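You operate a simulated robot arm through the tools that you are given. There is no shell and no other tool. Be economical: measure what you need, move in short steps, check, and stop when the job is done.

You run a simulated two-armed robot. Do the job below in one go: nothing can be reset, and whatever is moved stays where it is left.

JOB
Seal the blue vacuum bag and pump it flat, holding the pump steady.
Fine: stand the pump back where it was. Set down upright: hand pump.

The check looks at the end state, three seconds after you hand in, the way a careful person would. Anything else that was tipped, shoved, dropped, spilled or broken makes it a failure. A push-on lid holds only when it is set on centred and level and pressed home; a screw cap is set on level and turned clockwise until tight.

ROBOT AND FRAMES
Two 7-joint arms with two-finger parallel grippers on one trunk, on a base that drives. Base frame: it is fixed to the floor where the robot stands at the start and does not move with it; the origin is under the middle of the robot, x ahead of it, y to its left, z up. Units: cm, rad, N and s.
The left shoulder is at the start at [7, 16.3, 119.5], the right one opposite. With the tool pointing down near the work surface each hand reaches from about 34 to 86 cm from the robot's upright axis, wherever it stands, measured 20 degrees to its own side. Places, roughly: pump knob [50, -50, 100]; valve of the blue vacuum bag [60, -30, 80]; zip slider [70, 10, 80]. Payload 3.43 kg a hand.
The tool frame of a hand sits at the grasp point between the pads (the TCP): z along the fingers, y along the line on which they close. The tips reach 3.4 cm beyond it. The gripper opens to 12.8 cm. The fingers are 2.4 cm wide and 1.2 cm thick; the gripper's body (4.8 by 13 cm) begins 9.6 cm behind the TCP.
Orientation is that of the tool frame in the base frame, as a unit quaternion [w, x, y, z]. With the fingers straight down and closing along the base's y, the tool's x points along the base's -x, its y along +y and its z along -z.

CONTROLS
- The arms move only by the tool apply_moves. It takes "left_series", "right_series" or both (then of equal length, played together; a hand with none holds still); each is a list of rows, each a list of 7 numbers: the shift along the tool's x, y, z in units of 25 mm (1.0 is 25 mm), then the turn, a rotation vector about the tool's x, y, z in units of 6 degrees (1.0 is 6 degrees), then the closure in counts, from 0 (fully open) to 255 (shut). In form: [[dx, dy, dz, wx, wy, wz, fingers], ...]. A call has 1 to 20 rows; each row shifts and turns the commanded pose from where the row before left it, along the tool's axes as they then stand. A call with a number of a shift or a turn outside -1 to 1 is refused whole. A row lasts 0.2 s, in which the tool goes at most 5 cm and 0.15 rad; a call with a longer step from one row to the next is refused whole, and so is a gripper value outside its range. A pose out of reach is approached as far as the arm can. The call stops where the force on the tool passes 50 N (or 10 N more than at its start, if that is more) or the arm is blocked; 0.2 s more then pass. The fingers move at their own pace (about 15.3 cm/s each) and stop on an object; they squeeze with about 25 N. The grip force told is the motor's: it shows also when the fingers shut on nothing. Time passes only in rows, and 0.2 s behind the last, so rows that do not move let the fingers close. It gives the time, the measured TCP pose, the force on the tool (base axes), the opening and the grip force at its end, in the units of the frame above (readings bear some noise), with the torque about the TCP (base axes, N m) and any sound that the robot's microphone picked up.
- Cameras (640 x 400 px; columns grow to the right, rows downward): "scene" is now at [13.76, -2.06, 142.33]; the picture's right is [-0.22, -0.97, 0.00], its down [-0.54, 0.12, -0.83] and it looks along [0.81, -0.19, -0.56] (base axes); focal length 263 px, centre (320, 200). "left" rides on the left gripper at [7.6, 1.1, -16] in its tool frame; the picture's right is [-0.15, 0.99, 0.00], its down [-0.88, -0.13, -0.46] and it looks along [-0.45, -0.07, 0.89] (tool axes); focal length 234 px, centre (320, 200). "right" rides on the right gripper at [7.6, -1.1, -16] in its tool frame; the picture's right is [0.15, 0.99, 0.00], its down [-0.88, 0.13, -0.46] and it looks along [-0.45, 0.07, 0.89] (tool axes); focal length 234 px, centre (320, 200). There is no depth. A picture from a camera that has moved, and an enlarged one, comes with that camera's place and axes in the base frame and with its lens.
- camera(camera): a new picture of that camera. The clock stands still meanwhile.
- lift_body(by): slides the trunk up (or, below 0, down) by that many cm; the arms and the scene camera ride with it, the base frame stays. It gives what a move gives, with no picture.
- steer(legs): drives the robot by 1 to 6 legs, each [ahead, left, turn to the left] in cm, cm and rad, along the robot's own axes; the way and the turn of a leg run together, so that a leg with both is an arc; at most 150 cm and 3.142 rad a leg. The arms and the cameras ride along, it lands a little off, and it stops where it bumps. It gives what a move gives.
- aim_head(pan, tilt): turns the head with the scene camera to pan (to the left, within 1.501 rad either way) and tilt (down, from -0.506 to 1.204), counted from straight ahead of the robot. It gives what a move gives.
- enlarge(camera, box): a new picture of the part [left, top, right, bottom] of that camera's present view, enlarged. The clock stands still meanwhile.
- hand_in(): hands the job in; it is judged then, once.

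Work in short steps. Places have to be worked out from the pictures, the camera data and where the tool is seen: move nearer, look again, correct. Check each grasp and each placing, and mend what went wrong. You have 120 turns and 92 pictures in all, those below and enlarged ones among them. Open the grippers and draw the arms clear of the work before you hand the job in, unless the task says otherwise; then end with one line.

The tools are called after "Emit:" as a command line: name --argument value ..., lists and objects as JSON in quotes. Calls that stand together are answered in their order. apply_moves: Moves the arms, as the interface text tells. Its arguments: {"type":"object","properties":{"left_series":{"type":"array","items":{"type":"array","items":{"type":"number"}}},"right_series":{"type":"array","items":{"type":"array","items":{"type":"number"}}}},"required":[]} The other tools are called the same way: lift_body (by) slides the trunk up or down; steer (legs) drives the base; aim_head (pan, tilt) turns the head that bears the scene camera; camera (camera) takes a picture; enlarge (camera, box) takes an enlarged picture of a part of a camera's view; hand_in () hands the job in.

At the start:

```text
time_s: 0.0
left_position: [59.32, 5.23, 129.66]
left_tcp_rot: [0.0, -0.001, 1.0, 0.0]
left_contact_force: [-0.7, -0.5, 0.3]
left_ft_torque: [-0.02, -0.03, -0.01]
left_opening: 12.79
left_finger_force: 0.1
right_position: [51.85, -50.15, 123.63]
right_tcp_rot: [0.0, 0.0, 1.0, 0.0]
right_contact_force: [-0.5, 1.1, -0.7]
right_ft_torque: [-0.02, 0.03, 0.02]
right_opening: 12.81
right_finger_force: 0.1
trunk travel left (down, up): [-67.5, 26.5]
robot x, y, heading: [-0.33, 0.31, 0.0]
head pan, tilt: [-0.227, 0.59]
```

scene: 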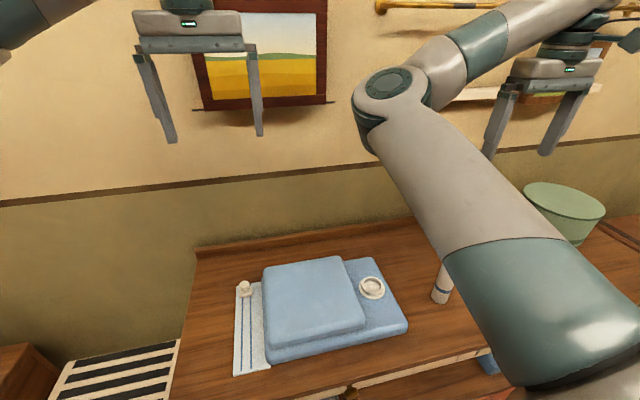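
right: 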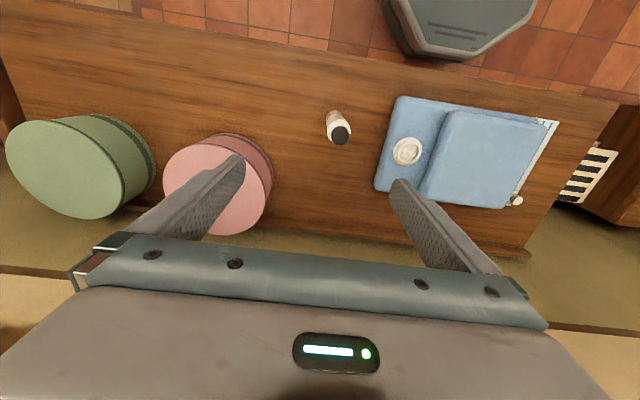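
left: 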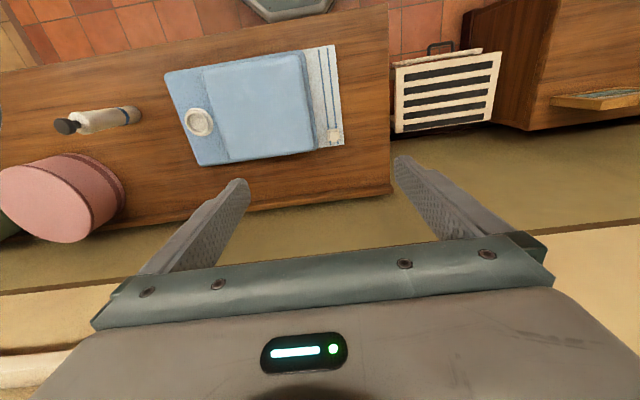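

I start with closer looks at the zip with its slider, the valve and the pump.

Emit:
enlarge --camera "scene" --box '[220, 240, 480, 400]'

Emit:
enlarge --camera "left" --box '[40, 30, 360, 230]'

Emit:
enlarge --camera "right" --box '[280, 60, 560, 235]'

```text
2.46 times, centred on (350, 320) of scene
camera zoom: at [13.76, -2.06, 142.33], right [-0.22, -0.97, 0.0], down [-0.54, 0.12, -0.83], along [0.81, -0.19, -0.56], focal length 648 px, centre (246, -95)
```

zoom: 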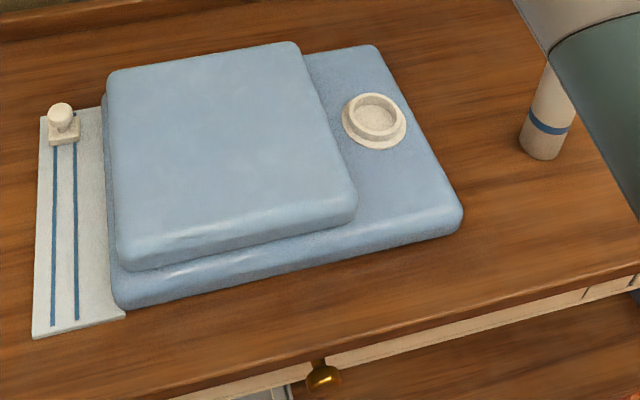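

```text
2.00 times, centred on (200, 130) of left
camera zoom: at [51.9, 6.21, 145.58], right [0.15, 0.99, 0.0], down [0.88, -0.13, 0.46], along [0.45, -0.07, -0.89], focal length 468 px, centre (560, 340)
```

zoom: 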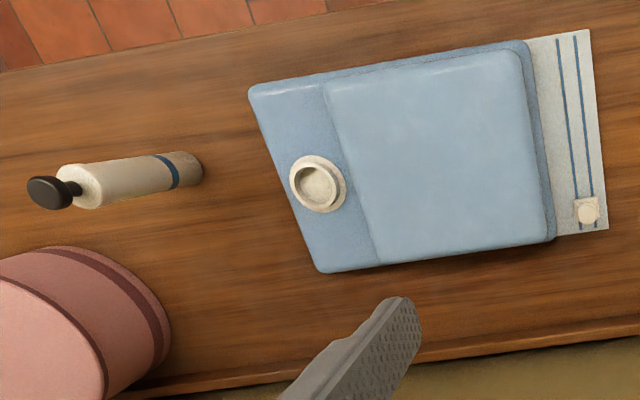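

```text
2.29 times, centred on (420, 148) of right
camera zoom: at [44.25, -51.48, 139.52], right [-0.15, 0.99, 0.0], down [0.88, 0.13, 0.46], along [0.45, 0.07, -0.89], focal length 535 px, centre (91, 320)
```

zoom: 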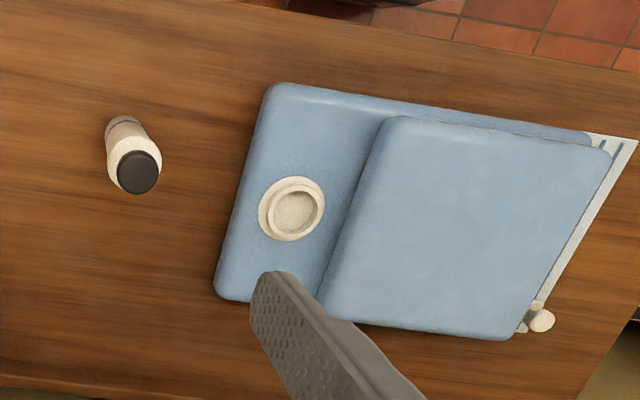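

The slider (block with a round knob) stands at about [65.8, 7.6], and the zip runs straight towards the robot to about x = 45. The pump is at about [52.5, -46.6], with its knob near z = 96. I lower the left hand over the slider, stopping above it to look again.

Emit:
apply_moves --left_series '[[-0.186, 0.068, 1, 0, 0, 0, 150], [-0.186, 0.068, 1, 0, 0, 0, 150], [-0.186, 0.068, 1, 0, 0, 0, 150], [-0.186, 0.068, 1, 0, 0, 0, 150], [-0.186, 0.068, 1, 0, 0, 0, 150], [-0.186, 0.068, 1, 0, 0, 0, 150], [-0.186, 0.068, 1, 0, 0, 0, 150], [-0.186, 0.068, 1, 0, 0, 0, 150], [-0.186, 0.068, 1, 0, 0, 0, 150], [-0.186, 0.068, 1, 0, 0, 0, 150], [-0.186, 0.068, 1, 0, 0, 0, 150], [-0.186, 0.068, 1, 0, 0, 0, 150], [-0.186, 0.068, 1, 0, 0, 0, 150], [-0.186, 0.068, 1, 0, 0, 0, 150]]'

Emit:
camera --camera "left"

Emit:
enlarge --camera "scene" --box '[180, 200, 340, 300]'

```text
time_s: 3.0
left_position: [66.12, 7.57, 94.49]
left_tcp_rot: [0.0, -0.001, 1.0, 0.0]
left_contact_force: [0.2, 0.9, 0.1]
left_ft_torque: [0.02, 0.02, 0.01]
left_opening: 5.25
left_finger_force: 0.0
right_position: [51.83, -50.23, 123.46]
right_tcp_rot: [-0.001, 0.0, 1.0, 0.0]
right_contact_force: [-0.3, 0.1, 0.3]
right_ft_torque: [-0.02, 0.02, -0.02]
right_opening: 12.79
right_finger_force: 0.1
trunk travel left (down, up): [-67.5, 26.5]
robot x, y, heading: [-0.42, 0.21, -0.002]
head pan, tilt: [-0.227, 0.59]
```

```text
85 pictures are left
camera left: at [58.65, 8.55, 110.57], right [0.14, 0.99, 0.0], down [0.88, -0.13, 0.46], along [0.45, -0.07, -0.89], focal length 234 px, centre (320, 200)
```

left: 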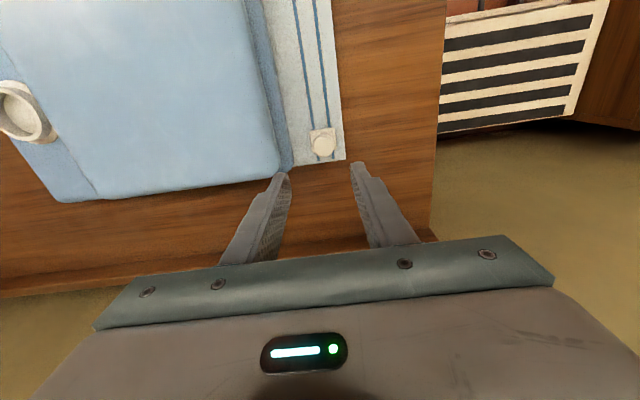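

```text
4.00 times, centred on (260, 250) of scene
camera zoom: at [13.83, -2.04, 142.33], right [-0.22, -0.97, 0.0], down [-0.54, 0.12, -0.83], along [0.81, -0.19, -0.56], focal length 1052 px, centre (560, 0)
```

zoom: 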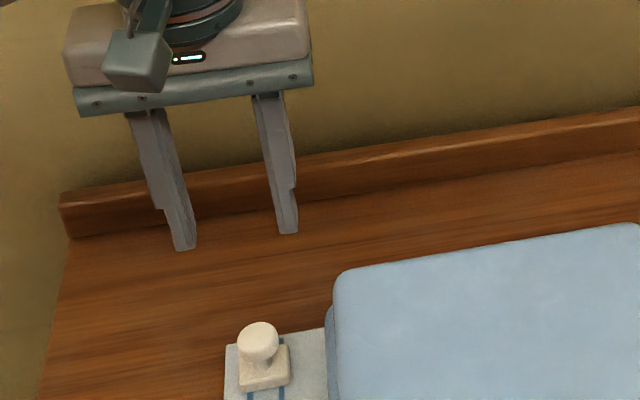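

The knob is at about [65.8, 7.6] with its top near z = 81, and the bag edge is at y = 2.7, so there is room for the finger. I go down, leaving the tips just above the block's base, and close.

Emit:
apply_moves --left_series '[[0.1, 0, 1, 0, 0, 0, 160], [0, 0, 1, 0, 0, 0, 160], [0, 0, 1, 0, 0, 0, 160], [0, 0, 1, 0, 0, 0, 160], [0, 0, 0.8, 0, 0, 0, 160], [0, 0, 0, 0, 0, 0, 255], [0, 0, 0, 0, 0, 0, 255], [0, 0, 0, 0, 0, 0, 255]]'

Emit:
enlarge --camera "scene" --box '[180, 220, 340, 320]'

```text
time_s: 4.8
left_position: [65.51, 7.73, 82.34]
left_tcp_rot: [0.0, -0.001, 1.0, 0.0]
left_contact_force: [0.1, 9.2, 2.1]
left_ft_torque: [0.22, -0.1, 0.04]
left_opening: 2.63
left_finger_force: 25.1
right_position: [51.79, -50.13, 123.56]
right_tcp_rot: [0.0, 0.0, 1.0, -0.002]
right_contact_force: [-0.2, -0.1, 0.6]
right_ft_torque: [-0.03, -0.03, -0.01]
right_opening: 12.79
right_finger_force: 0.1
trunk travel left (down, up): [-67.5, 26.5]
robot x, y, heading: [0.17, 0.11, 0.004]
head pan, tilt: [-0.227, 0.59]
```

```text
4.00 times, centred on (260, 270) of scene
camera zoom: at [13.75, -1.91, 142.34], right [-0.22, -0.97, 0.0], down [-0.54, 0.12, -0.83], along [0.81, -0.19, -0.56], focal length 1052 px, centre (560, -80)
```

zoom: 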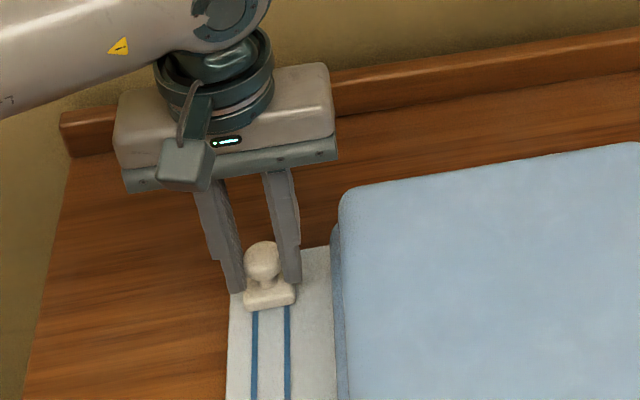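

The knob is gripped (2.6 cm); a 9 N side force says it sits slightly further in +y, so I shift a little that way and then draw the slider slowly along the zip towards the robot.

Emit:
apply_moves --left_series '[[0.2, 0.06, 0, 0, 0, 0, 255], [0.4, 0, 0, 0, 0, 0, 255], [0.4, 0, 0, 0, 0, 0, 255], [0.4, 0, 0, 0, 0, 0, 255], [0.4, 0, 0, 0, 0, 0, 255], [0.4, 0, 0, 0, 0, 0, 255], [0.4, 0, 0, 0, 0, 0, 255], [0.4, 0, 0, 0, 0, 0, 255], [0.4, 0, 0, 0, 0, 0, 255], [0.4, 0, 0, 0, 0, 0, 255]]'

Emit:
enlarge --camera "scene" --box '[180, 240, 436, 400]'

```text
time_s: 7.0
left_position: [56.14, 7.83, 82.36]
left_tcp_rot: [-0.001, 0.001, 1.0, -0.001]
left_contact_force: [-0.5, 2.4, 0.0]
left_ft_torque: [-0.02, -0.07, 0.04]
left_opening: 2.6
left_finger_force: 24.8
right_position: [51.79, -50.22, 123.54]
right_tcp_rot: [0.0, 0.0, 1.0, 0.0]
right_contact_force: [0.2, 1.7, 0.4]
right_ft_torque: [0.01, 0.0, 0.03]
right_opening: 12.78
right_finger_force: 0.1
trunk travel left (down, up): [-67.5, 26.5]
robot x, y, heading: [-0.01, -0.51, -0.0]
head pan, tilt: [-0.227, 0.59]
```

```text
2.50 times, centred on (308, 320) of scene
camera zoom: at [13.84, -2.0, 142.33], right [-0.22, -0.97, 0.0], down [-0.54, 0.12, -0.83], along [0.81, -0.19, -0.56], focal length 658 px, centre (350, -100)
```

zoom: 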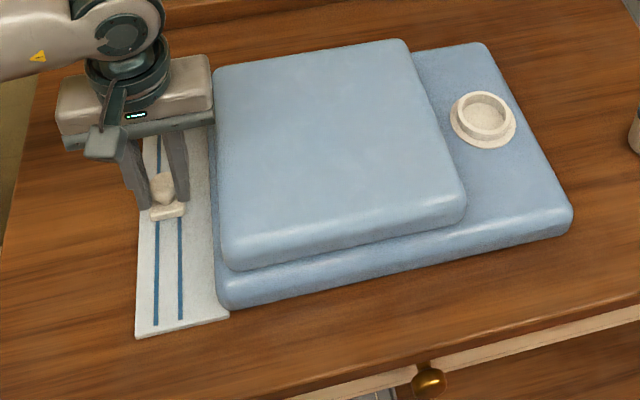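

The slider travels well and the bag stays put. I go on towards the near end of the zip.

Emit:
apply_moves --left_series '[[0.4, 0, 0, 0, 0, 0, 255], [0.4, 0, 0, 0, 0, 0, 255], [0.4, 0, 0, 0, 0, 0, 255], [0.4, 0, 0, 0, 0, 0, 255], [0.4, 0, 0, 0, 0, 0, 255], [0.4, 0, 0, 0, 0, 0, 255], [0.4, 0, 0, 0, 0, 0, 255], [0.4, 0, 0, 0, 0, 0, 255], [0.4, 0, 0, 0, 0, 0, 255]]'

Emit:
enlarge --camera "scene" --box '[180, 300, 340, 400]'

```text
time_s: 9.0
left_position: [47.26, 7.84, 82.29]
left_tcp_rot: [0.001, -0.001, 1.0, 0.0]
left_contact_force: [2.9, -3.5, 0.2]
left_ft_torque: [-0.11, -0.16, 0.01]
left_opening: 2.64
left_finger_force: 24.8
right_position: [51.73, -50.34, 123.43]
right_tcp_rot: [-0.001, 0.0, 1.0, 0.0]
right_contact_force: [0.1, -0.3, -0.2]
right_ft_torque: [0.0, 0.03, 0.02]
right_opening: 12.8
right_finger_force: 0.0
trunk travel left (down, up): [-67.5, 26.5]
robot x, y, heading: [0.14, -0.03, -0.002]
head pan, tilt: [-0.227, 0.59]
```

```text
4.00 times, centred on (260, 350) of scene
camera zoom: at [13.86, -2.09, 142.32], right [-0.22, -0.97, 0.0], down [-0.54, 0.12, -0.83], along [0.81, -0.19, -0.56], focal length 1052 px, centre (560, -400)
```

zoom: 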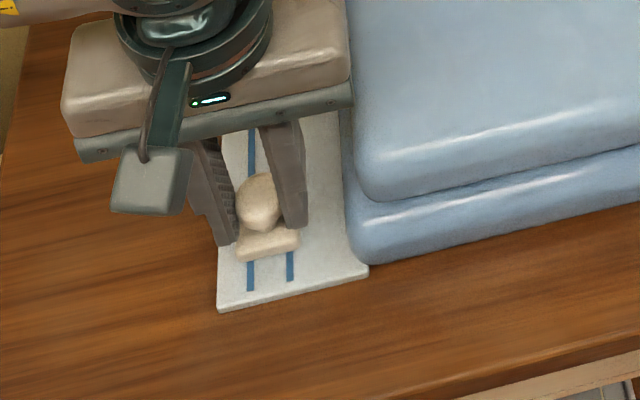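

The block's front edge is still 2 cm or so short of the ends of the blue lines. I continue in small steps until it reaches the end or meets the stop.

Emit:
apply_moves --left_series '[[0.2, 0, 0, 0, 0, 0, 255], [0.2, 0, 0, 0, 0, 0, 255], [0.2, 0, 0, 0, 0, 0, 255], [0.2, 0, 0, 0, 0, 0, 255]]'

Emit:
enlarge --camera "scene" --box '[180, 300, 340, 400]'

```text
time_s: 10.0
left_position: [45.19, 7.61, 82.48]
left_tcp_rot: [0.0, 0.0, 1.0, 0.0]
left_contact_force: [1.9, -2.0, -2.1]
left_ft_torque: [-0.04, -0.04, -0.05]
left_opening: 2.64
left_finger_force: 25.6
right_position: [51.81, -50.39, 123.63]
right_tcp_rot: [0.0, 0.0, 1.0, 0.0]
right_contact_force: [-0.2, -0.4, 0.5]
right_ft_torque: [0.0, 0.02, 0.0]
right_opening: 12.79
right_finger_force: 0.0
trunk travel left (down, up): [-67.5, 26.5]
robot x, y, heading: [0.18, -0.07, 0.002]
head pan, tilt: [-0.227, 0.59]
```

```text
4.00 times, centred on (260, 350) of scene
camera zoom: at [13.84, -2.06, 142.32], right [-0.22, -0.97, 0.0], down [-0.54, 0.12, -0.83], along [0.81, -0.19, -0.56], focal length 1052 px, centre (560, -400)
```

zoom: 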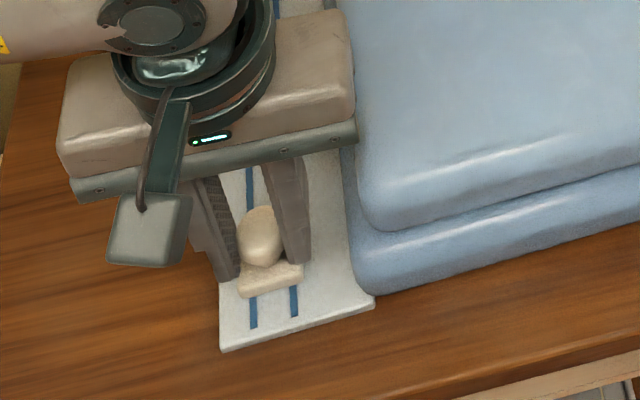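

Over the last 2 cm the bag itself moved along while the gap ahead of the slider stayed the same, and about 3 N appeared, so the slider had already met its end stop near x = 47. I let go, raise the hand and check the zip.

Emit:
apply_moves --left_series '[[0, 0, 0, 0, 0, 0, 165], [0, 0, 0, 0, 0, 0, 165], [0, 0, -1, 0, 0, 0, 165], [0, 0, -1, 0, 0, 0, 165], [0, 0, -1, 0, 0, 0, 165], [0, 0, -1, 0, 0, 0, 165], [0, 0, -1, 0, 0, 0, 165], [-1, 0, -1, 0, 0, 0, 165], [-1, 0, -1, 0, 0, 0, 165], [-1, 0, -1, 0, 0, 0, 165]]'

Emit:
enlarge --camera "scene" --box '[200, 240, 456, 400]'

Emit:
camera --camera "left"

```text
time_s: 12.2
left_position: [52.91, 7.82, 102.37]
left_tcp_rot: [0.0, -0.001, 1.0, 0.0]
left_contact_force: [0.5, -0.2, 0.1]
left_ft_torque: [0.01, -0.01, 0.03]
left_opening: 4.52
left_finger_force: 0.2
right_position: [51.8, -50.48, 123.54]
right_tcp_rot: [0.001, 0.0, 1.0, 0.001]
right_contact_force: [0.3, 0.2, 0.1]
right_ft_torque: [0.0, 0.0, 0.0]
right_opening: 12.8
right_finger_force: 0.1
trunk travel left (down, up): [-67.5, 26.5]
robot x, y, heading: [-0.06, 0.15, -0.005]
head pan, tilt: [-0.227, 0.59]
```

```text
2.50 times, centred on (328, 320) of scene
camera zoom: at [13.78, -2.11, 142.33], right [-0.22, -0.97, 0.0], down [-0.54, 0.13, -0.83], along [0.81, -0.19, -0.56], focal length 658 px, centre (300, -100)
```

zoom: 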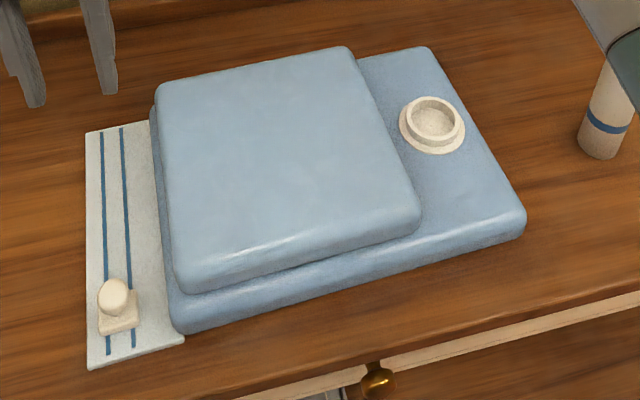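

```text
78 pictures are left
camera left: at [45.47, 8.82, 118.63], right [0.15, 0.99, 0.0], down [0.88, -0.13, 0.46], along [0.45, -0.07, -0.89], focal length 234 px, centre (320, 200)
```

left: 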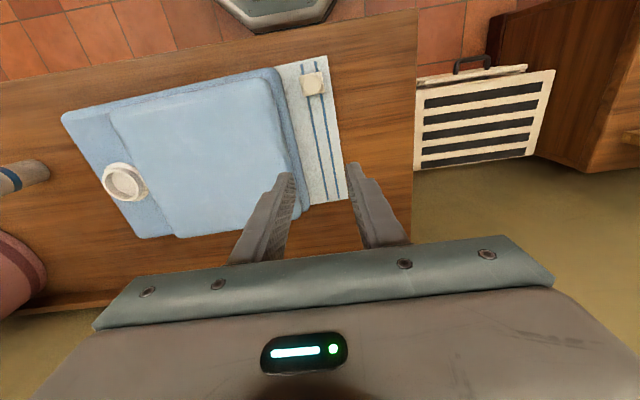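

The slider sits at the near end of the zip. Now the pump: I tilt the right hand 45 degrees so that its fingers point forward and down; it can then hold the pump body from the robot's side and leave the knob free for the left hand.

Emit:
apply_moves --right_series '[[0, 0, 0, 0, -0.9375, 0, 0], [0, 0, 0, 0, -0.9375, 0, 0], [0, 0, 0, 0, -0.9375, 0, 0], [0, 0, 0, 0, -0.9375, 0, 0], [0, 0, 0, 0, -0.9375, 0, 0], [0, 0, 0, 0, -0.9375, 0, 0], [0, 0, 0, 0, -0.9375, 0, 0], [0, 0, 0, 0, -0.9375, 0, 0], [0, 0, 0, 0, 0, 0, 0]]'

Emit:
camera --camera "right"

```text
time_s: 14.2
left_position: [52.89, 7.95, 102.56]
left_tcp_rot: [0.0, -0.001, 1.0, 0.0]
left_contact_force: [-0.2, 0.0, -0.5]
left_ft_torque: [0.03, 0.01, 0.01]
left_opening: 4.54
left_finger_force: 0.0
right_position: [51.73, -50.29, 123.47]
right_tcp_rot: [0.382, 0.0, 0.924, 0.001]
right_contact_force: [-0.7, 0.5, -0.1]
right_ft_torque: [0.0, 0.04, 0.03]
right_opening: 12.8
right_finger_force: 0.1
trunk travel left (down, up): [-67.5, 26.5]
robot x, y, heading: [-0.01, -0.48, 0.006]
head pan, tilt: [-0.227, 0.59]
```

```text
77 pictures are left
camera right: at [35.2, -51.44, 129.42], right [-0.1, 0.99, -0.1], down [0.3, 0.13, 0.94], along [0.95, 0.07, -0.31], focal length 234 px, centre (320, 200)
```

right: 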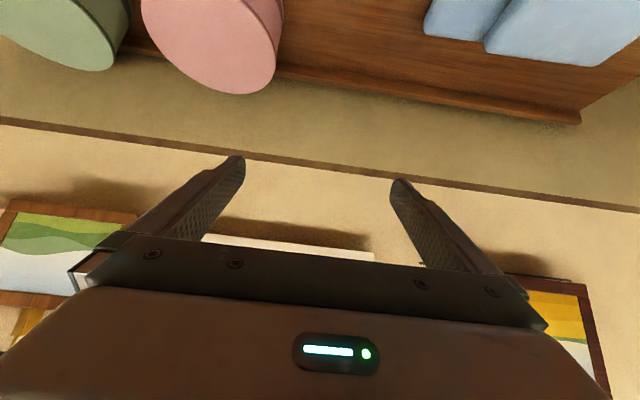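

The 45-degree tilt is reached. I now bring the right hand to a place about 12 cm short of the pump body, in line with it.

Emit:
apply_moves --right_series '[[0.92, 0.131, 0.4, 0, 0, 0, 0], [0.92, 0.131, 0.4, 0, 0, 0, 0], [0.92, 0.131, 0.4, 0, 0, 0, 0], [0.92, 0.131, 0.4, 0, 0, 0, 0], [0.92, 0.131, 0.4, 0, 0, 0, 0], [0.92, 0.131, 0.4, 0, 0, 0, 0], [0.92, 0.131, 0.4, 0, 0, 0, 0], [0.92, 0.131, 0.4, 0, 0, 0, 0], [0.92, 0.131, 0.4, 0, 0, 0, 0], [0.92, 0.131, 0.4, 0, 0, 0, 0], [0.92, 0.131, 0.4, 0, 0, 0, 0], [0, 0, 0, 0, 0, 0, 0]]'

Emit:
aim_head --pan -0.6 --tilt 0.65

Emit:
camera --camera "right"

Emit:
camera --camera "scene"

Emit:
camera --camera "left"

```text
time_s: 16.8
left_position: [52.8, 8.05, 102.57]
left_tcp_rot: [-0.001, 0.0, 1.0, 0.0]
left_contact_force: [-0.1, 0.0, -0.6]
left_ft_torque: [0.0, -0.01, 0.0]
left_opening: 4.52
left_finger_force: 0.0
right_position: [42.67, -48.24, 98.03]
right_tcp_rot: [0.382, -0.001, 0.924, 0.001]
right_contact_force: [-0.9, -1.0, -0.6]
right_ft_torque: [0.01, -0.01, -0.04]
right_opening: 12.8
right_finger_force: 0.1
right hand out of reach, approached as far as the arm can: row 9, 10, 11
trunk travel left (down, up): [-67.5, 26.5]
robot x, y, heading: [0.18, 0.01, 0.004]
head pan, tilt: [-0.227, 0.59]
```

```text
time_s: 17.6
left_position: [52.81, 7.93, 102.58]
left_tcp_rot: [-0.001, -0.001, 1.0, 0.0]
left_contact_force: [0.2, -0.2, -0.1]
left_ft_torque: [-0.02, -0.01, 0.01]
left_opening: 4.51
left_finger_force: 0.1
right_position: [42.75, -48.12, 97.96]
right_tcp_rot: [0.382, 0.0, 0.924, 0.001]
right_contact_force: [0.3, -1.5, 0.0]
right_ft_torque: [-0.03, -0.01, -0.01]
right_opening: 12.79
right_finger_force: 0.0
trunk travel left (down, up): [-67.5, 26.5]
robot x, y, heading: [0.19, -0.04, 0.001]
head pan, tilt: [-0.6, 0.649]
```

```text
76 pictures are left
camera right: at [26.13, -49.41, 103.98], right [-0.11, 0.99, -0.1], down [0.3, 0.13, 0.94], along [0.95, 0.07, -0.31], focal length 234 px, centre (320, 200)
```

right: 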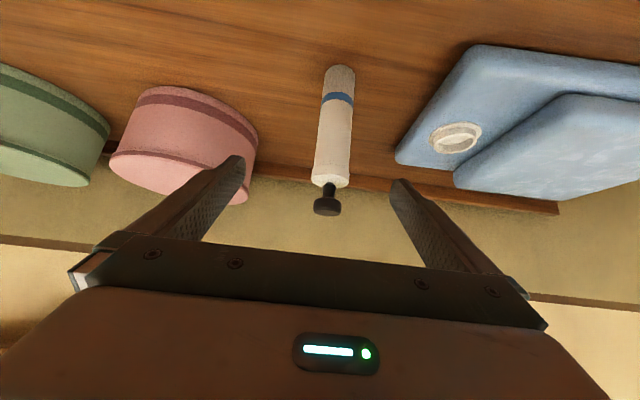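

```text
75 pictures are left
camera scene: at [12.29, -4.97, 141.81], right [-0.56, -0.83, 0.0], down [-0.5, 0.34, -0.8], along [0.66, -0.45, -0.6], focal length 263 px, centre (320, 200)
```

scene: 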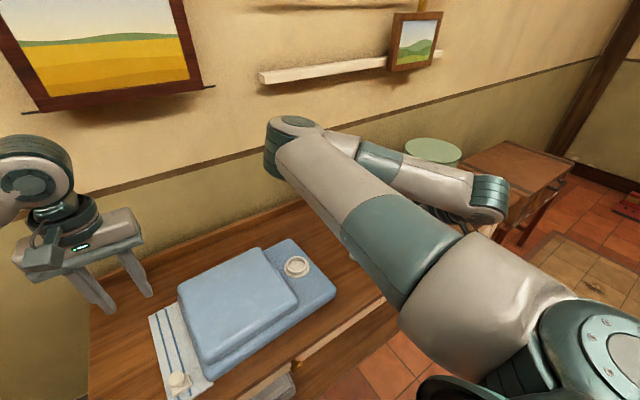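

```text
74 pictures are left
camera left: at [45.43, 8.87, 118.59], right [0.15, 0.99, 0.0], down [0.88, -0.13, 0.46], along [0.45, -0.07, -0.89], focal length 234 px, centre (320, 200)
```

left: 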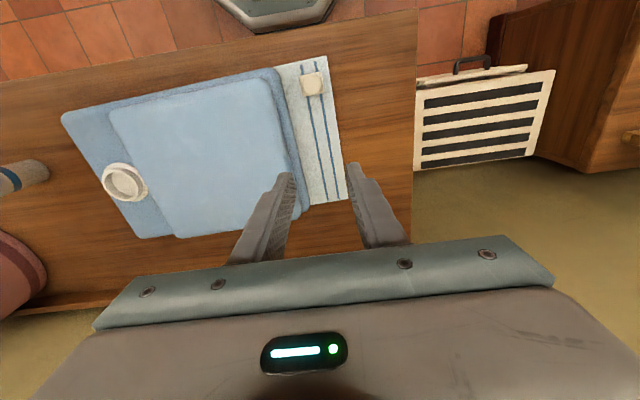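

That pose is too close in for the right arm. I drive back 10 cm and 27 cm to the right, so that both pump and valve lie ahead of both arms.

Emit:
steer --legs '[[-10, 0, 0], [0, -27, 0]]'

Emit:
aim_head --pan 0.0 --tilt 0.65

Emit:
camera --camera "scene"

Emit:
camera --camera "right"

Emit:
camera --camera "left"

```text
time_s: 20.3
left_position: [43.31, -18.57, 102.47]
left_tcp_rot: [-0.001, -0.005, 1.0, -0.001]
left_contact_force: [0.0, -0.2, -0.3]
left_ft_torque: [0.0, -0.03, 0.0]
left_opening: 4.52
left_finger_force: 0.0
right_position: [33.73, -74.58, 98.08]
right_tcp_rot: [0.382, -0.005, 0.924, 0.002]
right_contact_force: [0.8, 0.2, 0.4]
right_ft_torque: [-0.03, -0.01, -0.01]
right_opening: 12.78
right_finger_force: 0.0
trunk travel left (down, up): [-67.5, 26.5]
robot x, y, heading: [-9.36, -27.01, 0.006]
head pan, tilt: [-0.6, 0.649]
```

```text
time_s: 21.3
left_position: [43.28, -18.45, 102.51]
left_tcp_rot: [0.0, -0.005, 1.0, 0.0]
left_contact_force: [-1.0, 0.4, 0.2]
left_ft_torque: [-0.03, 0.02, 0.01]
left_opening: 4.52
left_finger_force: 0.0
right_position: [33.57, -74.85, 98.09]
right_tcp_rot: [0.382, -0.005, 0.924, 0.003]
right_contact_force: [-0.3, 0.0, -0.5]
right_ft_torque: [-0.01, -0.01, -0.02]
right_opening: 12.8
right_finger_force: 0.1
trunk travel left (down, up): [-67.5, 26.5]
robot x, y, heading: [-9.24, -26.89, 0.01]
head pan, tilt: [0.0, 0.649]
```

```text
73 pictures are left
camera scene: at [4.29, -26.9, 141.81], right [0.01, -1.0, 0.0], down [-0.6, -0.01, -0.8], along [0.8, 0.01, -0.6], focal length 263 px, centre (320, 200)
```

scene: 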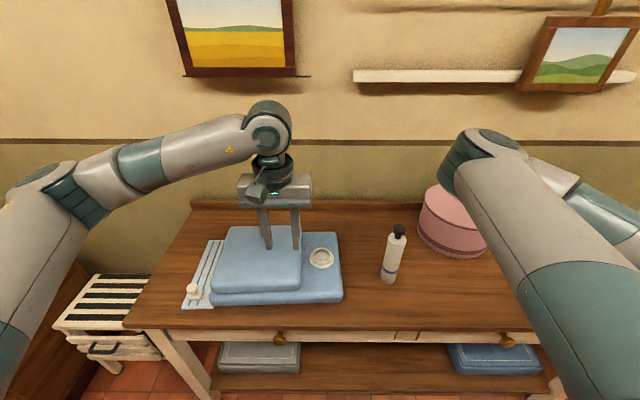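

```text
72 pictures are left
camera right: at [17.1, -76.11, 103.98], right [-0.12, 0.99, -0.1], down [0.3, 0.13, 0.94], along [0.95, 0.08, -0.31], focal length 234 px, centre (320, 200)
```

right: 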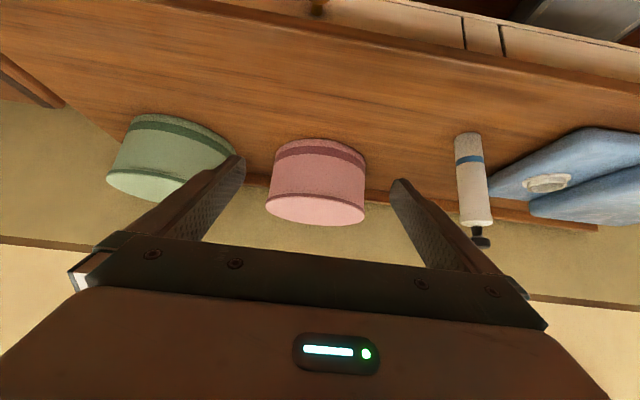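

```text
71 pictures are left
camera left: at [35.84, -17.66, 118.59], right [0.14, 0.99, 0.0], down [0.88, -0.12, 0.46], along [0.45, -0.06, -0.89], focal length 234 px, centre (320, 200)
```

left: 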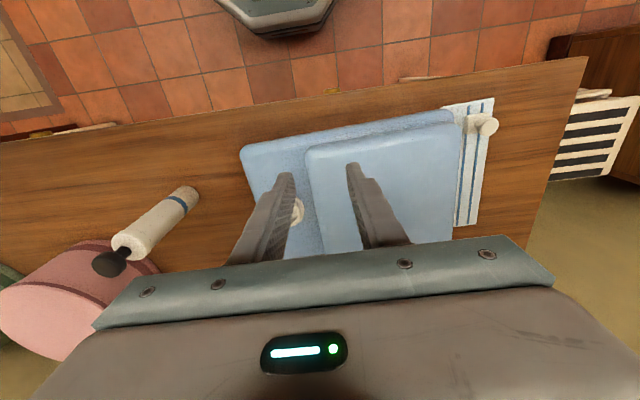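

The layout is now ideal, with both the pump and the valve in plain view. I take enlarged pictures to fix the pump's standing place and the valve.

Emit:
enlarge --camera "scene" --box '[280, 210, 440, 310]'

Emit:
enlarge --camera "left" --box '[80, 160, 240, 290]'

```text
4.00 times, centred on (360, 260) of scene
camera zoom: at [4.29, -26.9, 141.81], right [0.01, -1.0, 0.0], down [-0.6, -0.01, -0.8], along [0.8, 0.01, -0.6], focal length 1052 px, centre (160, -40)
```

zoom: 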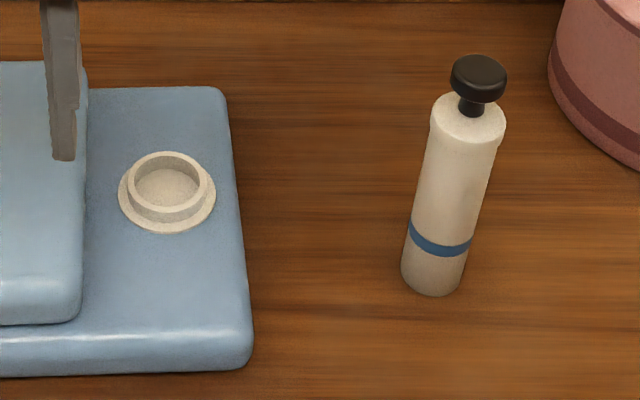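

```text
3.08 times, centred on (160, 225) of left
camera zoom: at [35.84, -17.66, 118.59], right [0.14, 0.99, 0.0], down [0.88, -0.12, 0.46], along [0.45, -0.06, -0.89], focal length 720 px, centre (812, 123)
```

zoom: 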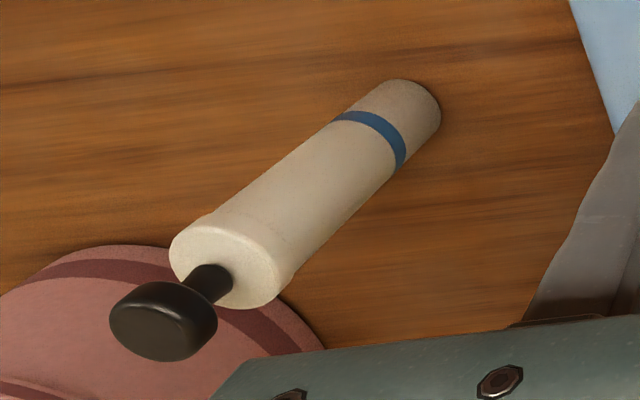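

Pump base at about [52.6, -46.3], body 4.8 cm wide with its top at z = 93; valve at about [56.7, -27]. I move the right hand to the place ahead of the pump body.

Emit:
apply_moves --right_series '[[-0.187, 0.95, 0.303, 0, 0, 0, 0], [-0.187, 0.95, 0.303, 0, 0, 0, 0], [-0.187, 0.95, 0.303, 0, 0, 0, 0], [-0.187, 0.95, 0.303, 0, 0, 0, 0], [-0.187, 0.95, 0.303, 0, 0, 0, 0], [-0.187, 0.95, 0.303, 0, 0, 0, 0], [-0.187, 0.95, 0.303, 0, 0, 0, 0], [-0.187, 0.95, 0.303, 0, 0, 0, 0], [-0.187, 0.95, 0.303, 0, 0, 0, 0], [-0.187, 0.95, 0.303, 0, 0, 0, 0], [-0.187, 0.95, 0.303, 0, 0, 0, 0], [-0.187, 0.95, 0.303, 0, 0, 0, 0], [0, 0, 0, 0, 0, 0, 0]]'

Emit:
camera --camera "scene"

Emit:
camera --camera "right"

```text
time_s: 24.1
left_position: [43.24, -18.52, 102.47]
left_tcp_rot: [0.0, -0.005, 1.0, -0.001]
left_contact_force: [-0.4, 0.4, 0.1]
left_ft_torque: [0.03, 0.02, -0.02]
left_opening: 4.53
left_finger_force: 0.1
right_position: [46.44, -56.35, 94.86]
right_tcp_rot: [0.381, -0.005, 0.924, 0.003]
right_contact_force: [-0.1, 0.2, -0.1]
right_ft_torque: [-0.02, -0.05, -0.03]
right_opening: 12.81
right_finger_force: 0.0
right hand out of reach, approached as far as the arm can: row 1, 2, 3, 4, 5, 9, 10, 11, 12
trunk travel left (down, up): [-67.5, 26.5]
robot x, y, heading: [-9.51, -27.23, 0.012]
head pan, tilt: [0.0, 0.649]
```

```text
68 pictures are left
camera scene: at [4.28, -26.9, 141.81], right [0.01, -1.0, 0.0], down [-0.6, -0.01, -0.8], along [0.8, 0.01, -0.6], focal length 263 px, centre (320, 200)
```

scene: 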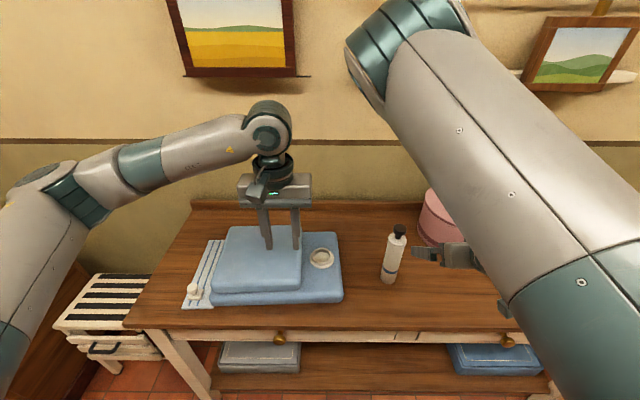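

```text
67 pictures are left
camera right: at [29.8, -57.86, 100.9], right [-0.12, 0.99, -0.1], down [0.3, 0.13, 0.94], along [0.95, 0.08, -0.31], focal length 234 px, centre (320, 200)
```

right: 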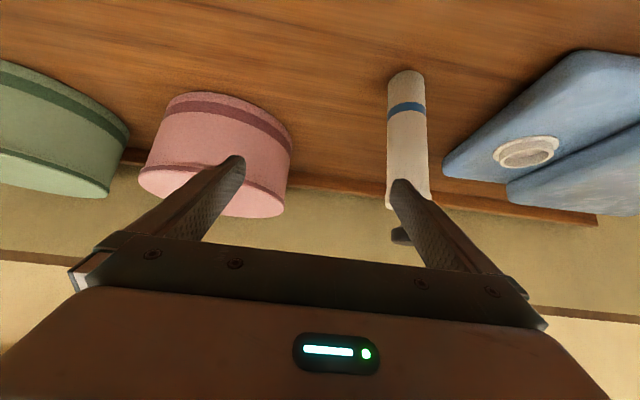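

The arm is folded too far for this tilt. Raising the trunk and backing off a little should let the forearm slope into the tool direction, so I do that and look.

Emit:
lift_body --by 20

Emit:
steer --legs '[[-7, 0, 0]]'

```text
time_s: 26.3
left_position: [43.21, -18.63, 122.49]
left_tcp_rot: [0.0, -0.005, 1.0, 0.0]
left_contact_force: [0.8, 0.0, 0.6]
left_ft_torque: [0.02, 0.0, 0.02]
left_opening: 4.53
left_finger_force: 0.0
right_position: [46.36, -56.42, 114.99]
right_tcp_rot: [0.381, -0.005, 0.924, 0.004]
right_contact_force: [-0.3, -0.2, -0.4]
right_ft_torque: [-0.04, 0.0, 0.01]
right_opening: 12.81
right_finger_force: 0.1
trunk travel left (down, up): [-87.5, 6.5]
robot x, y, heading: [-9.58, -26.71, 0.004]
head pan, tilt: [0.0, 0.649]
```

```text
time_s: 27.3
left_position: [37.17, -18.57, 122.11]
left_tcp_rot: [-0.003, -0.006, 1.0, 0.0]
left_contact_force: [0.9, 0.3, -0.2]
left_ft_torque: [0.01, 0.1, 0.0]
left_opening: 4.54
left_finger_force: 0.1
right_position: [40.2, -56.46, 114.62]
right_tcp_rot: [0.379, -0.005, 0.925, 0.004]
right_contact_force: [0.9, -0.6, 0.9]
right_ft_torque: [-0.01, 0.06, -0.03]
right_opening: 12.79
right_finger_force: 0.0
trunk travel left (down, up): [-87.5, 6.5]
robot x, y, heading: [-16.5, -26.93, 0.014]
head pan, tilt: [0.0, 0.649]
```

I bring the right hand down again to the place ahead of the pump.

Emit:
apply_moves --right_series '[[0.458, 0.453, 0.71, 0, 0, 0, 0], [0.458, 0.453, 0.71, 0, 0, 0, 0], [0.458, 0.453, 0.71, 0, 0, 0, 0], [0.458, 0.453, 0.71, 0, 0, 0, 0], [0.458, 0.453, 0.71, 0, 0, 0, 0], [0.458, 0.453, 0.71, 0, 0, 0, 0], [0.458, 0.453, 0.71, 0, 0, 0, 0], [0.458, 0.453, 0.71, 0, 0, 0, 0], [0.458, 0.453, 0.71, 0, 0, 0, 0], [0, 0, 0, 0, 0, 0, 0]]'

Emit:
camera --camera "scene"

Emit:
camera --camera "right"

```text
time_s: 29.5
left_position: [36.66, -18.62, 122.52]
left_tcp_rot: [0.0, -0.005, 1.0, 0.0]
left_contact_force: [0.9, 0.4, -1.4]
left_ft_torque: [0.0, 0.04, -0.02]
left_opening: 4.52
left_finger_force: 0.3
right_position: [45.02, -55.67, 98.35]
right_tcp_rot: [0.374, -0.008, 0.927, 0.01]
right_contact_force: [-0.5, -0.2, -0.2]
right_ft_torque: [0.02, 0.0, 0.0]
right_opening: 12.81
right_finger_force: 0.0
right hand out of reach, approached as far as the arm can: row 1, 2, 3, 4, 5, 6, 7, 8, 9
trunk travel left (down, up): [-87.5, 6.5]
robot x, y, heading: [-16.38, -27.05, 0.006]
head pan, tilt: [0.0, 0.649]
```

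```text
66 pictures are left
camera scene: at [-2.47, -26.98, 161.81], right [0.01, -1.0, 0.0], down [-0.6, -0.01, -0.8], along [0.8, 0.01, -0.6], focal length 263 px, centre (320, 200)
```

scene: 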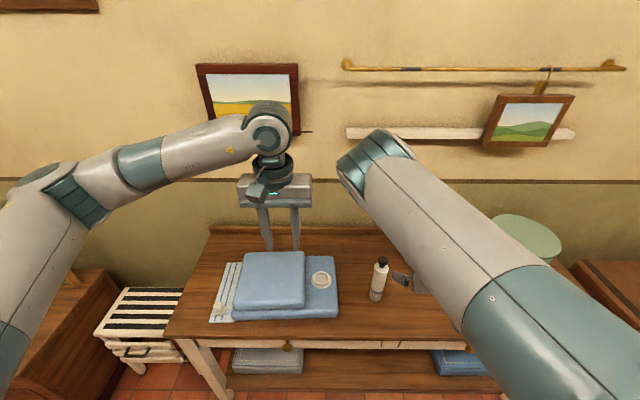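

```text
65 pictures are left
camera right: at [28.63, -57.21, 104.55], right [-0.13, 0.99, -0.09], down [0.31, 0.13, 0.94], along [0.94, 0.09, -0.33], focal length 234 px, centre (320, 200)
```

right: 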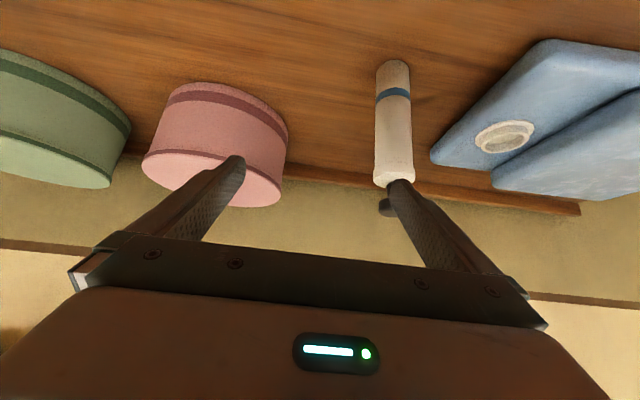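

The right arm's configuration does not allow this tilt here. I swap the roles: the left hand will hold the pump body, tilted and coming in from the left, and the right hand will work the knob pointing straight down. First the right hand goes up and back to straight down.

Emit:
apply_moves --right_series '[[-0.7, 0, -0.7, 0, 0, 0, 0], [-0.7, 0, -0.7, 0, 0, 0, 0], [-0.7, 0, -0.7, 0, 0, 0, 0], [-0.7, 0, -0.7, 0, 0, 0, 0], [-0.7, 0, -0.7, 0, 0, 0, 0], [-0.7, 0, -0.7, 0, 0, 0, 0], [-0.7, 0, -0.7, 0, 0, 0, 0], [-0.7, 0, -0.7, 0, 0, 0, 0], [-0.7, 0, -0.7, 0, 0, 0, 0], [0, 0, 0, 0, 0.9375, 0, 0], [0, 0, 0, 0, 0.9375, 0, 0], [0, 0, 0, 0, 0.9375, 0, 0], [0, 0, 0, 0, 0.9375, 0, 0], [0, 0, 0, 0, 0.9375, 0, 0], [0, 0, 0, 0, 0.9375, 0, 0], [0, 0, 0, 0, 0.9375, 0, 0], [0, 0, 0, 0, 0.9375, 0, 0], [0, 0, 0, 0, 0, 0, 0], [0, 0, 0, 0, 0, 0, 0]]'

```text
time_s: 33.5
left_position: [36.44, -18.61, 122.49]
left_tcp_rot: [0.0, -0.005, 1.0, 0.001]
left_contact_force: [0.1, 0.6, 0.8]
left_ft_torque: [-0.05, 0.01, 0.01]
left_opening: 4.53
left_finger_force: 0.1
right_position: [44.79, -57.45, 120.36]
right_tcp_rot: [-0.002, 0.003, 1.0, 0.01]
right_contact_force: [-0.3, 0.2, -0.1]
right_ft_torque: [0.01, 0.0, 0.0]
right_opening: 12.8
right_finger_force: 0.1
right hand out of reach, approached as far as the arm can: row 2, 3, 6
trunk travel left (down, up): [-87.5, 6.5]
robot x, y, heading: [-16.35, -26.85, 0.014]
head pan, tilt: [0.0, 0.649]
```

The right hand points straight down again. I move the robot forward and right so both arms are well placed, with the trunk somewhat lower.

Emit:
steer --legs '[[8, -8, 0]]'

Emit:
lift_body --by -10

Emit:
apply_moves --left_series '[[0, 0, 0, 0, 0, 1, 60], [0, 0, 0, 0, 0, 1, 60], [0, 0, 0, 0, 0, 1, 60], [0, 0, 0, 0, 0, 1, 60], [0, 0, 0, 0, 0, 1, 60], [0, 0, 0, 0, 0, 1, 60], [0, 0, 0, 0, 0, 1, 60], [0, 0, 0, 0, 0, 1, 60], [0, 0, 0, 0, 0, 1, 60], [0, 0, 0, 0, 0, 1, 60], [0, 0, 0, 0, 0, 1, 60], [0, 0, 0, 0, 0, 0.5, 60], [0, 0, 0, 0, 0, 0, 60]]'

Emit:
camera --camera "scene"

```text
time_s: 34.7
left_position: [44.24, -25.94, 122.73]
left_tcp_rot: [0.001, -0.007, 1.0, -0.001]
left_contact_force: [0.1, 0.3, 0.6]
left_ft_torque: [-0.02, -0.03, -0.02]
left_opening: 4.52
left_finger_force: 0.1
right_position: [52.69, -64.85, 120.37]
right_tcp_rot: [-0.001, 0.001, 1.0, 0.007]
right_contact_force: [0.5, -0.1, 0.3]
right_ft_torque: [-0.01, 0.01, -0.01]
right_opening: 12.8
right_finger_force: 0.1
trunk travel left (down, up): [-87.5, 6.5]
robot x, y, heading: [-8.41, -34.87, 0.012]
head pan, tilt: [0.0, 0.649]
```

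```text
time_s: 36.0
left_position: [44.57, -26.21, 112.51]
left_tcp_rot: [-0.001, -0.007, 1.0, 0.0]
left_contact_force: [0.2, -0.5, 0.5]
left_ft_torque: [-0.02, 0.01, -0.06]
left_opening: 4.52
left_finger_force: 0.0
right_position: [52.85, -65.17, 110.25]
right_tcp_rot: [-0.003, 0.003, 1.0, 0.009]
right_contact_force: [0.4, -0.4, 0.2]
right_ft_torque: [0.0, 0.01, 0.0]
right_opening: 12.79
right_finger_force: 0.0
trunk travel left (down, up): [-77.5, 16.5]
robot x, y, heading: [-8.91, -34.82, 0.013]
head pan, tilt: [0.0, 0.649]
```

```text
time_s: 38.8
left_position: [44.48, -26.15, 112.62]
left_tcp_rot: [0.0, 0.561, 0.828, 0.0]
left_contact_force: [-0.5, -1.1, -0.1]
left_ft_torque: [0.02, 0.03, -0.03]
left_opening: 9.79
left_finger_force: 0.0
right_position: [52.73, -65.07, 110.14]
right_tcp_rot: [-0.003, 0.003, 1.0, 0.009]
right_contact_force: [-0.5, 0.5, 0.6]
right_ft_torque: [0.02, 0.01, 0.02]
right_opening: 12.79
right_finger_force: 0.0
trunk travel left (down, up): [-77.5, 16.5]
robot x, y, heading: [-8.43, -34.82, 0.012]
head pan, tilt: [0.0, 0.649]
```

```text
64 pictures are left
camera scene: at [5.44, -34.69, 151.81], right [0.01, -1.0, 0.0], down [-0.6, -0.01, -0.8], along [0.8, 0.01, -0.6], focal length 263 px, centre (320, 200)
```

scene: 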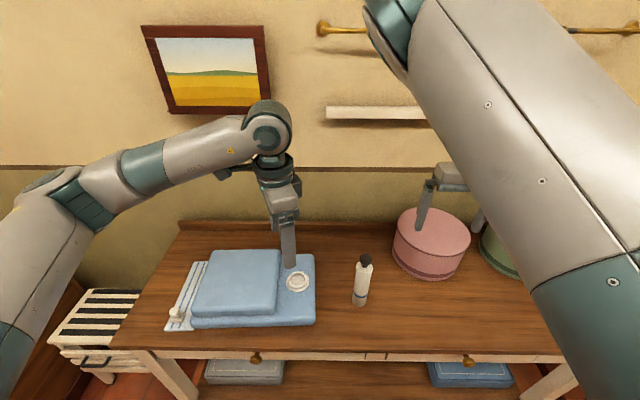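

The left hand has yawed as intended. Now I tilt it 45 degrees, so that its fingers point down towards the right.

Emit:
apply_moves --left_series '[[0, 0, 0, 0, -0.9375, 0, 60], [0, 0, 0, 0, -0.9375, 0, 60], [0, 0, 0, 0, -0.9375, 0, 60], [0, 0, 0, 0, -0.9375, 0, 60], [0, 0, 0, 0, -0.9375, 0, 60], [0, 0, 0, 0, -0.9375, 0, 60], [0, 0, 0, 0, -0.9375, 0, 60], [0, 0, 0, 0, -0.9375, 0, 60], [0, 0, 0, 0, 0, 0, 60]]'

Emit:
camera --camera "scene"

Emit:
camera --camera "left"

```text
time_s: 40.8
left_position: [44.51, -26.27, 112.51]
left_tcp_rot: [0.318, 0.517, 0.765, -0.215]
left_contact_force: [0.4, 0.2, -0.5]
left_ft_torque: [0.02, -0.02, 0.0]
left_opening: 9.8
left_finger_force: 0.0
right_position: [52.7, -65.13, 110.11]
right_tcp_rot: [-0.003, 0.002, 1.0, 0.009]
right_contact_force: [-0.2, -0.2, 0.3]
right_ft_torque: [-0.01, 0.03, -0.01]
right_opening: 12.79
right_finger_force: 0.1
trunk travel left (down, up): [-77.5, 16.5]
robot x, y, heading: [-8.19, -34.71, 0.014]
head pan, tilt: [0.0, 0.649]
```

```text
63 pictures are left
camera scene: at [5.47, -34.75, 151.81], right [0.01, -1.0, 0.0], down [-0.6, -0.01, -0.8], along [0.8, 0.01, -0.6], focal length 263 px, centre (320, 200)
```

scene: 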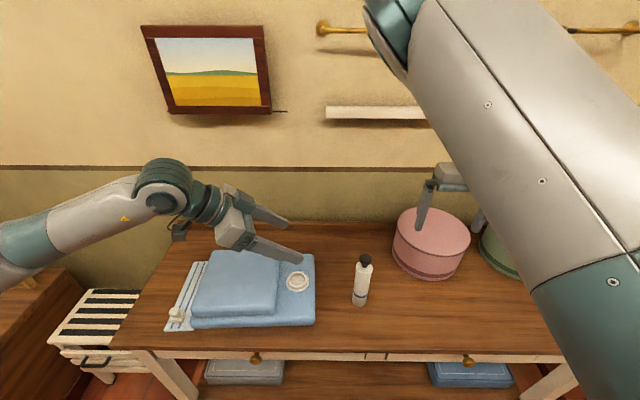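

```text
62 pictures are left
camera left: at [39.51, -10.48, 118.54], right [0.96, 0.27, 0.1], down [-0.01, -0.33, 0.94], along [0.29, -0.91, -0.31], focal length 234 px, centre (320, 200)
```

left: 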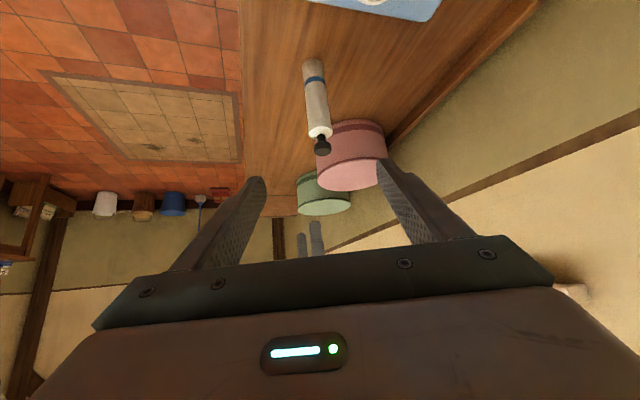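

The tilt works. I bring the left hand to about 11 cm short of the pump along its finger direction.

Emit:
apply_moves --left_series '[[0.11, 0, 0.894, 0, 0, 0, 60], [0.11, 0, 0.894, 0, 0, 0, 60], [0.11, 0, 0.894, 0, 0, 0, 60], [0.11, 0, 0.894, 0, 0, 0, 60], [0.11, 0, 0.894, 0, 0, 0, 60], [0.11, 0, 0.894, 0, 0, 0, 60], [0.11, 0, 0.894, 0, 0, 0, 60], [0.11, 0, 0.894, 0, 0, 0, 60], [0.11, 0, 0.894, 0, 0, 0, 60], [0.11, 0, 0.894, 0, 0, 0, 60], [0, 0, 0, 0, 0, 0, 60]]'

Emit:
enlarge --camera "scene" --box '[240, 200, 480, 350]'

Emit:
camera --camera "left"

```text
time_s: 43.2
left_position: [49.64, -38.9, 94.52]
left_tcp_rot: [0.317, 0.518, 0.765, -0.215]
left_contact_force: [0.8, -0.2, 0.6]
left_ft_torque: [0.02, 0.01, 0.02]
left_opening: 9.77
left_finger_force: 0.2
right_position: [52.89, -65.0, 110.21]
right_tcp_rot: [-0.003, 0.002, 1.0, 0.009]
right_contact_force: [0.2, -0.7, 0.4]
right_ft_torque: [-0.05, -0.01, 0.0]
right_opening: 12.79
right_finger_force: 0.1
trunk travel left (down, up): [-77.5, 16.5]
robot x, y, heading: [-8.28, -34.88, 0.009]
head pan, tilt: [0.0, 0.649]
```

```text
2.67 times, centred on (360, 275) of scene
camera zoom: at [5.41, -34.65, 151.82], right [0.01, -1.0, 0.0], down [-0.6, -0.01, -0.8], along [0.8, 0.01, -0.6], focal length 701 px, centre (213, 0)
```

zoom: 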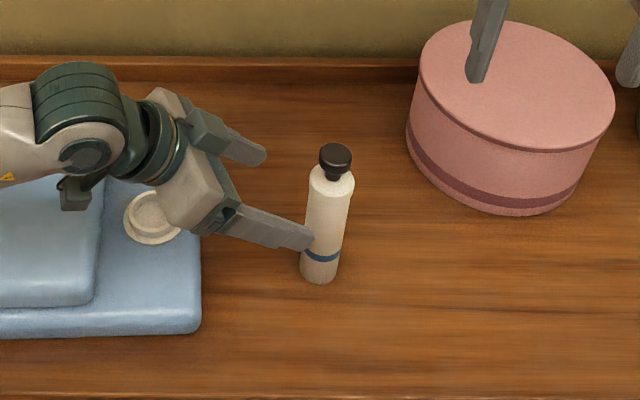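

```text
60 pictures are left
camera left: at [44.69, -23.33, 100.6], right [0.96, 0.27, 0.1], down [-0.01, -0.33, 0.94], along [0.29, -0.91, -0.31], focal length 234 px, centre (320, 200)
```

left: 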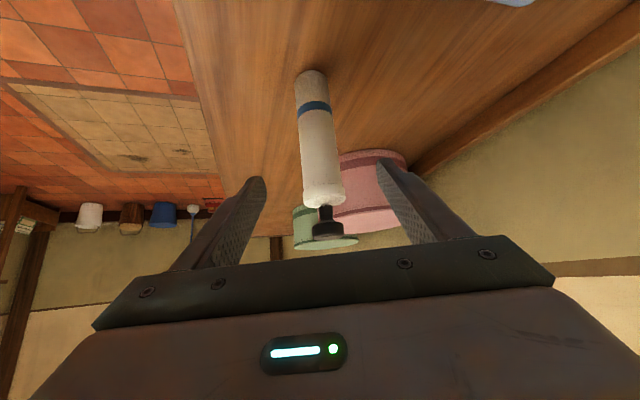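

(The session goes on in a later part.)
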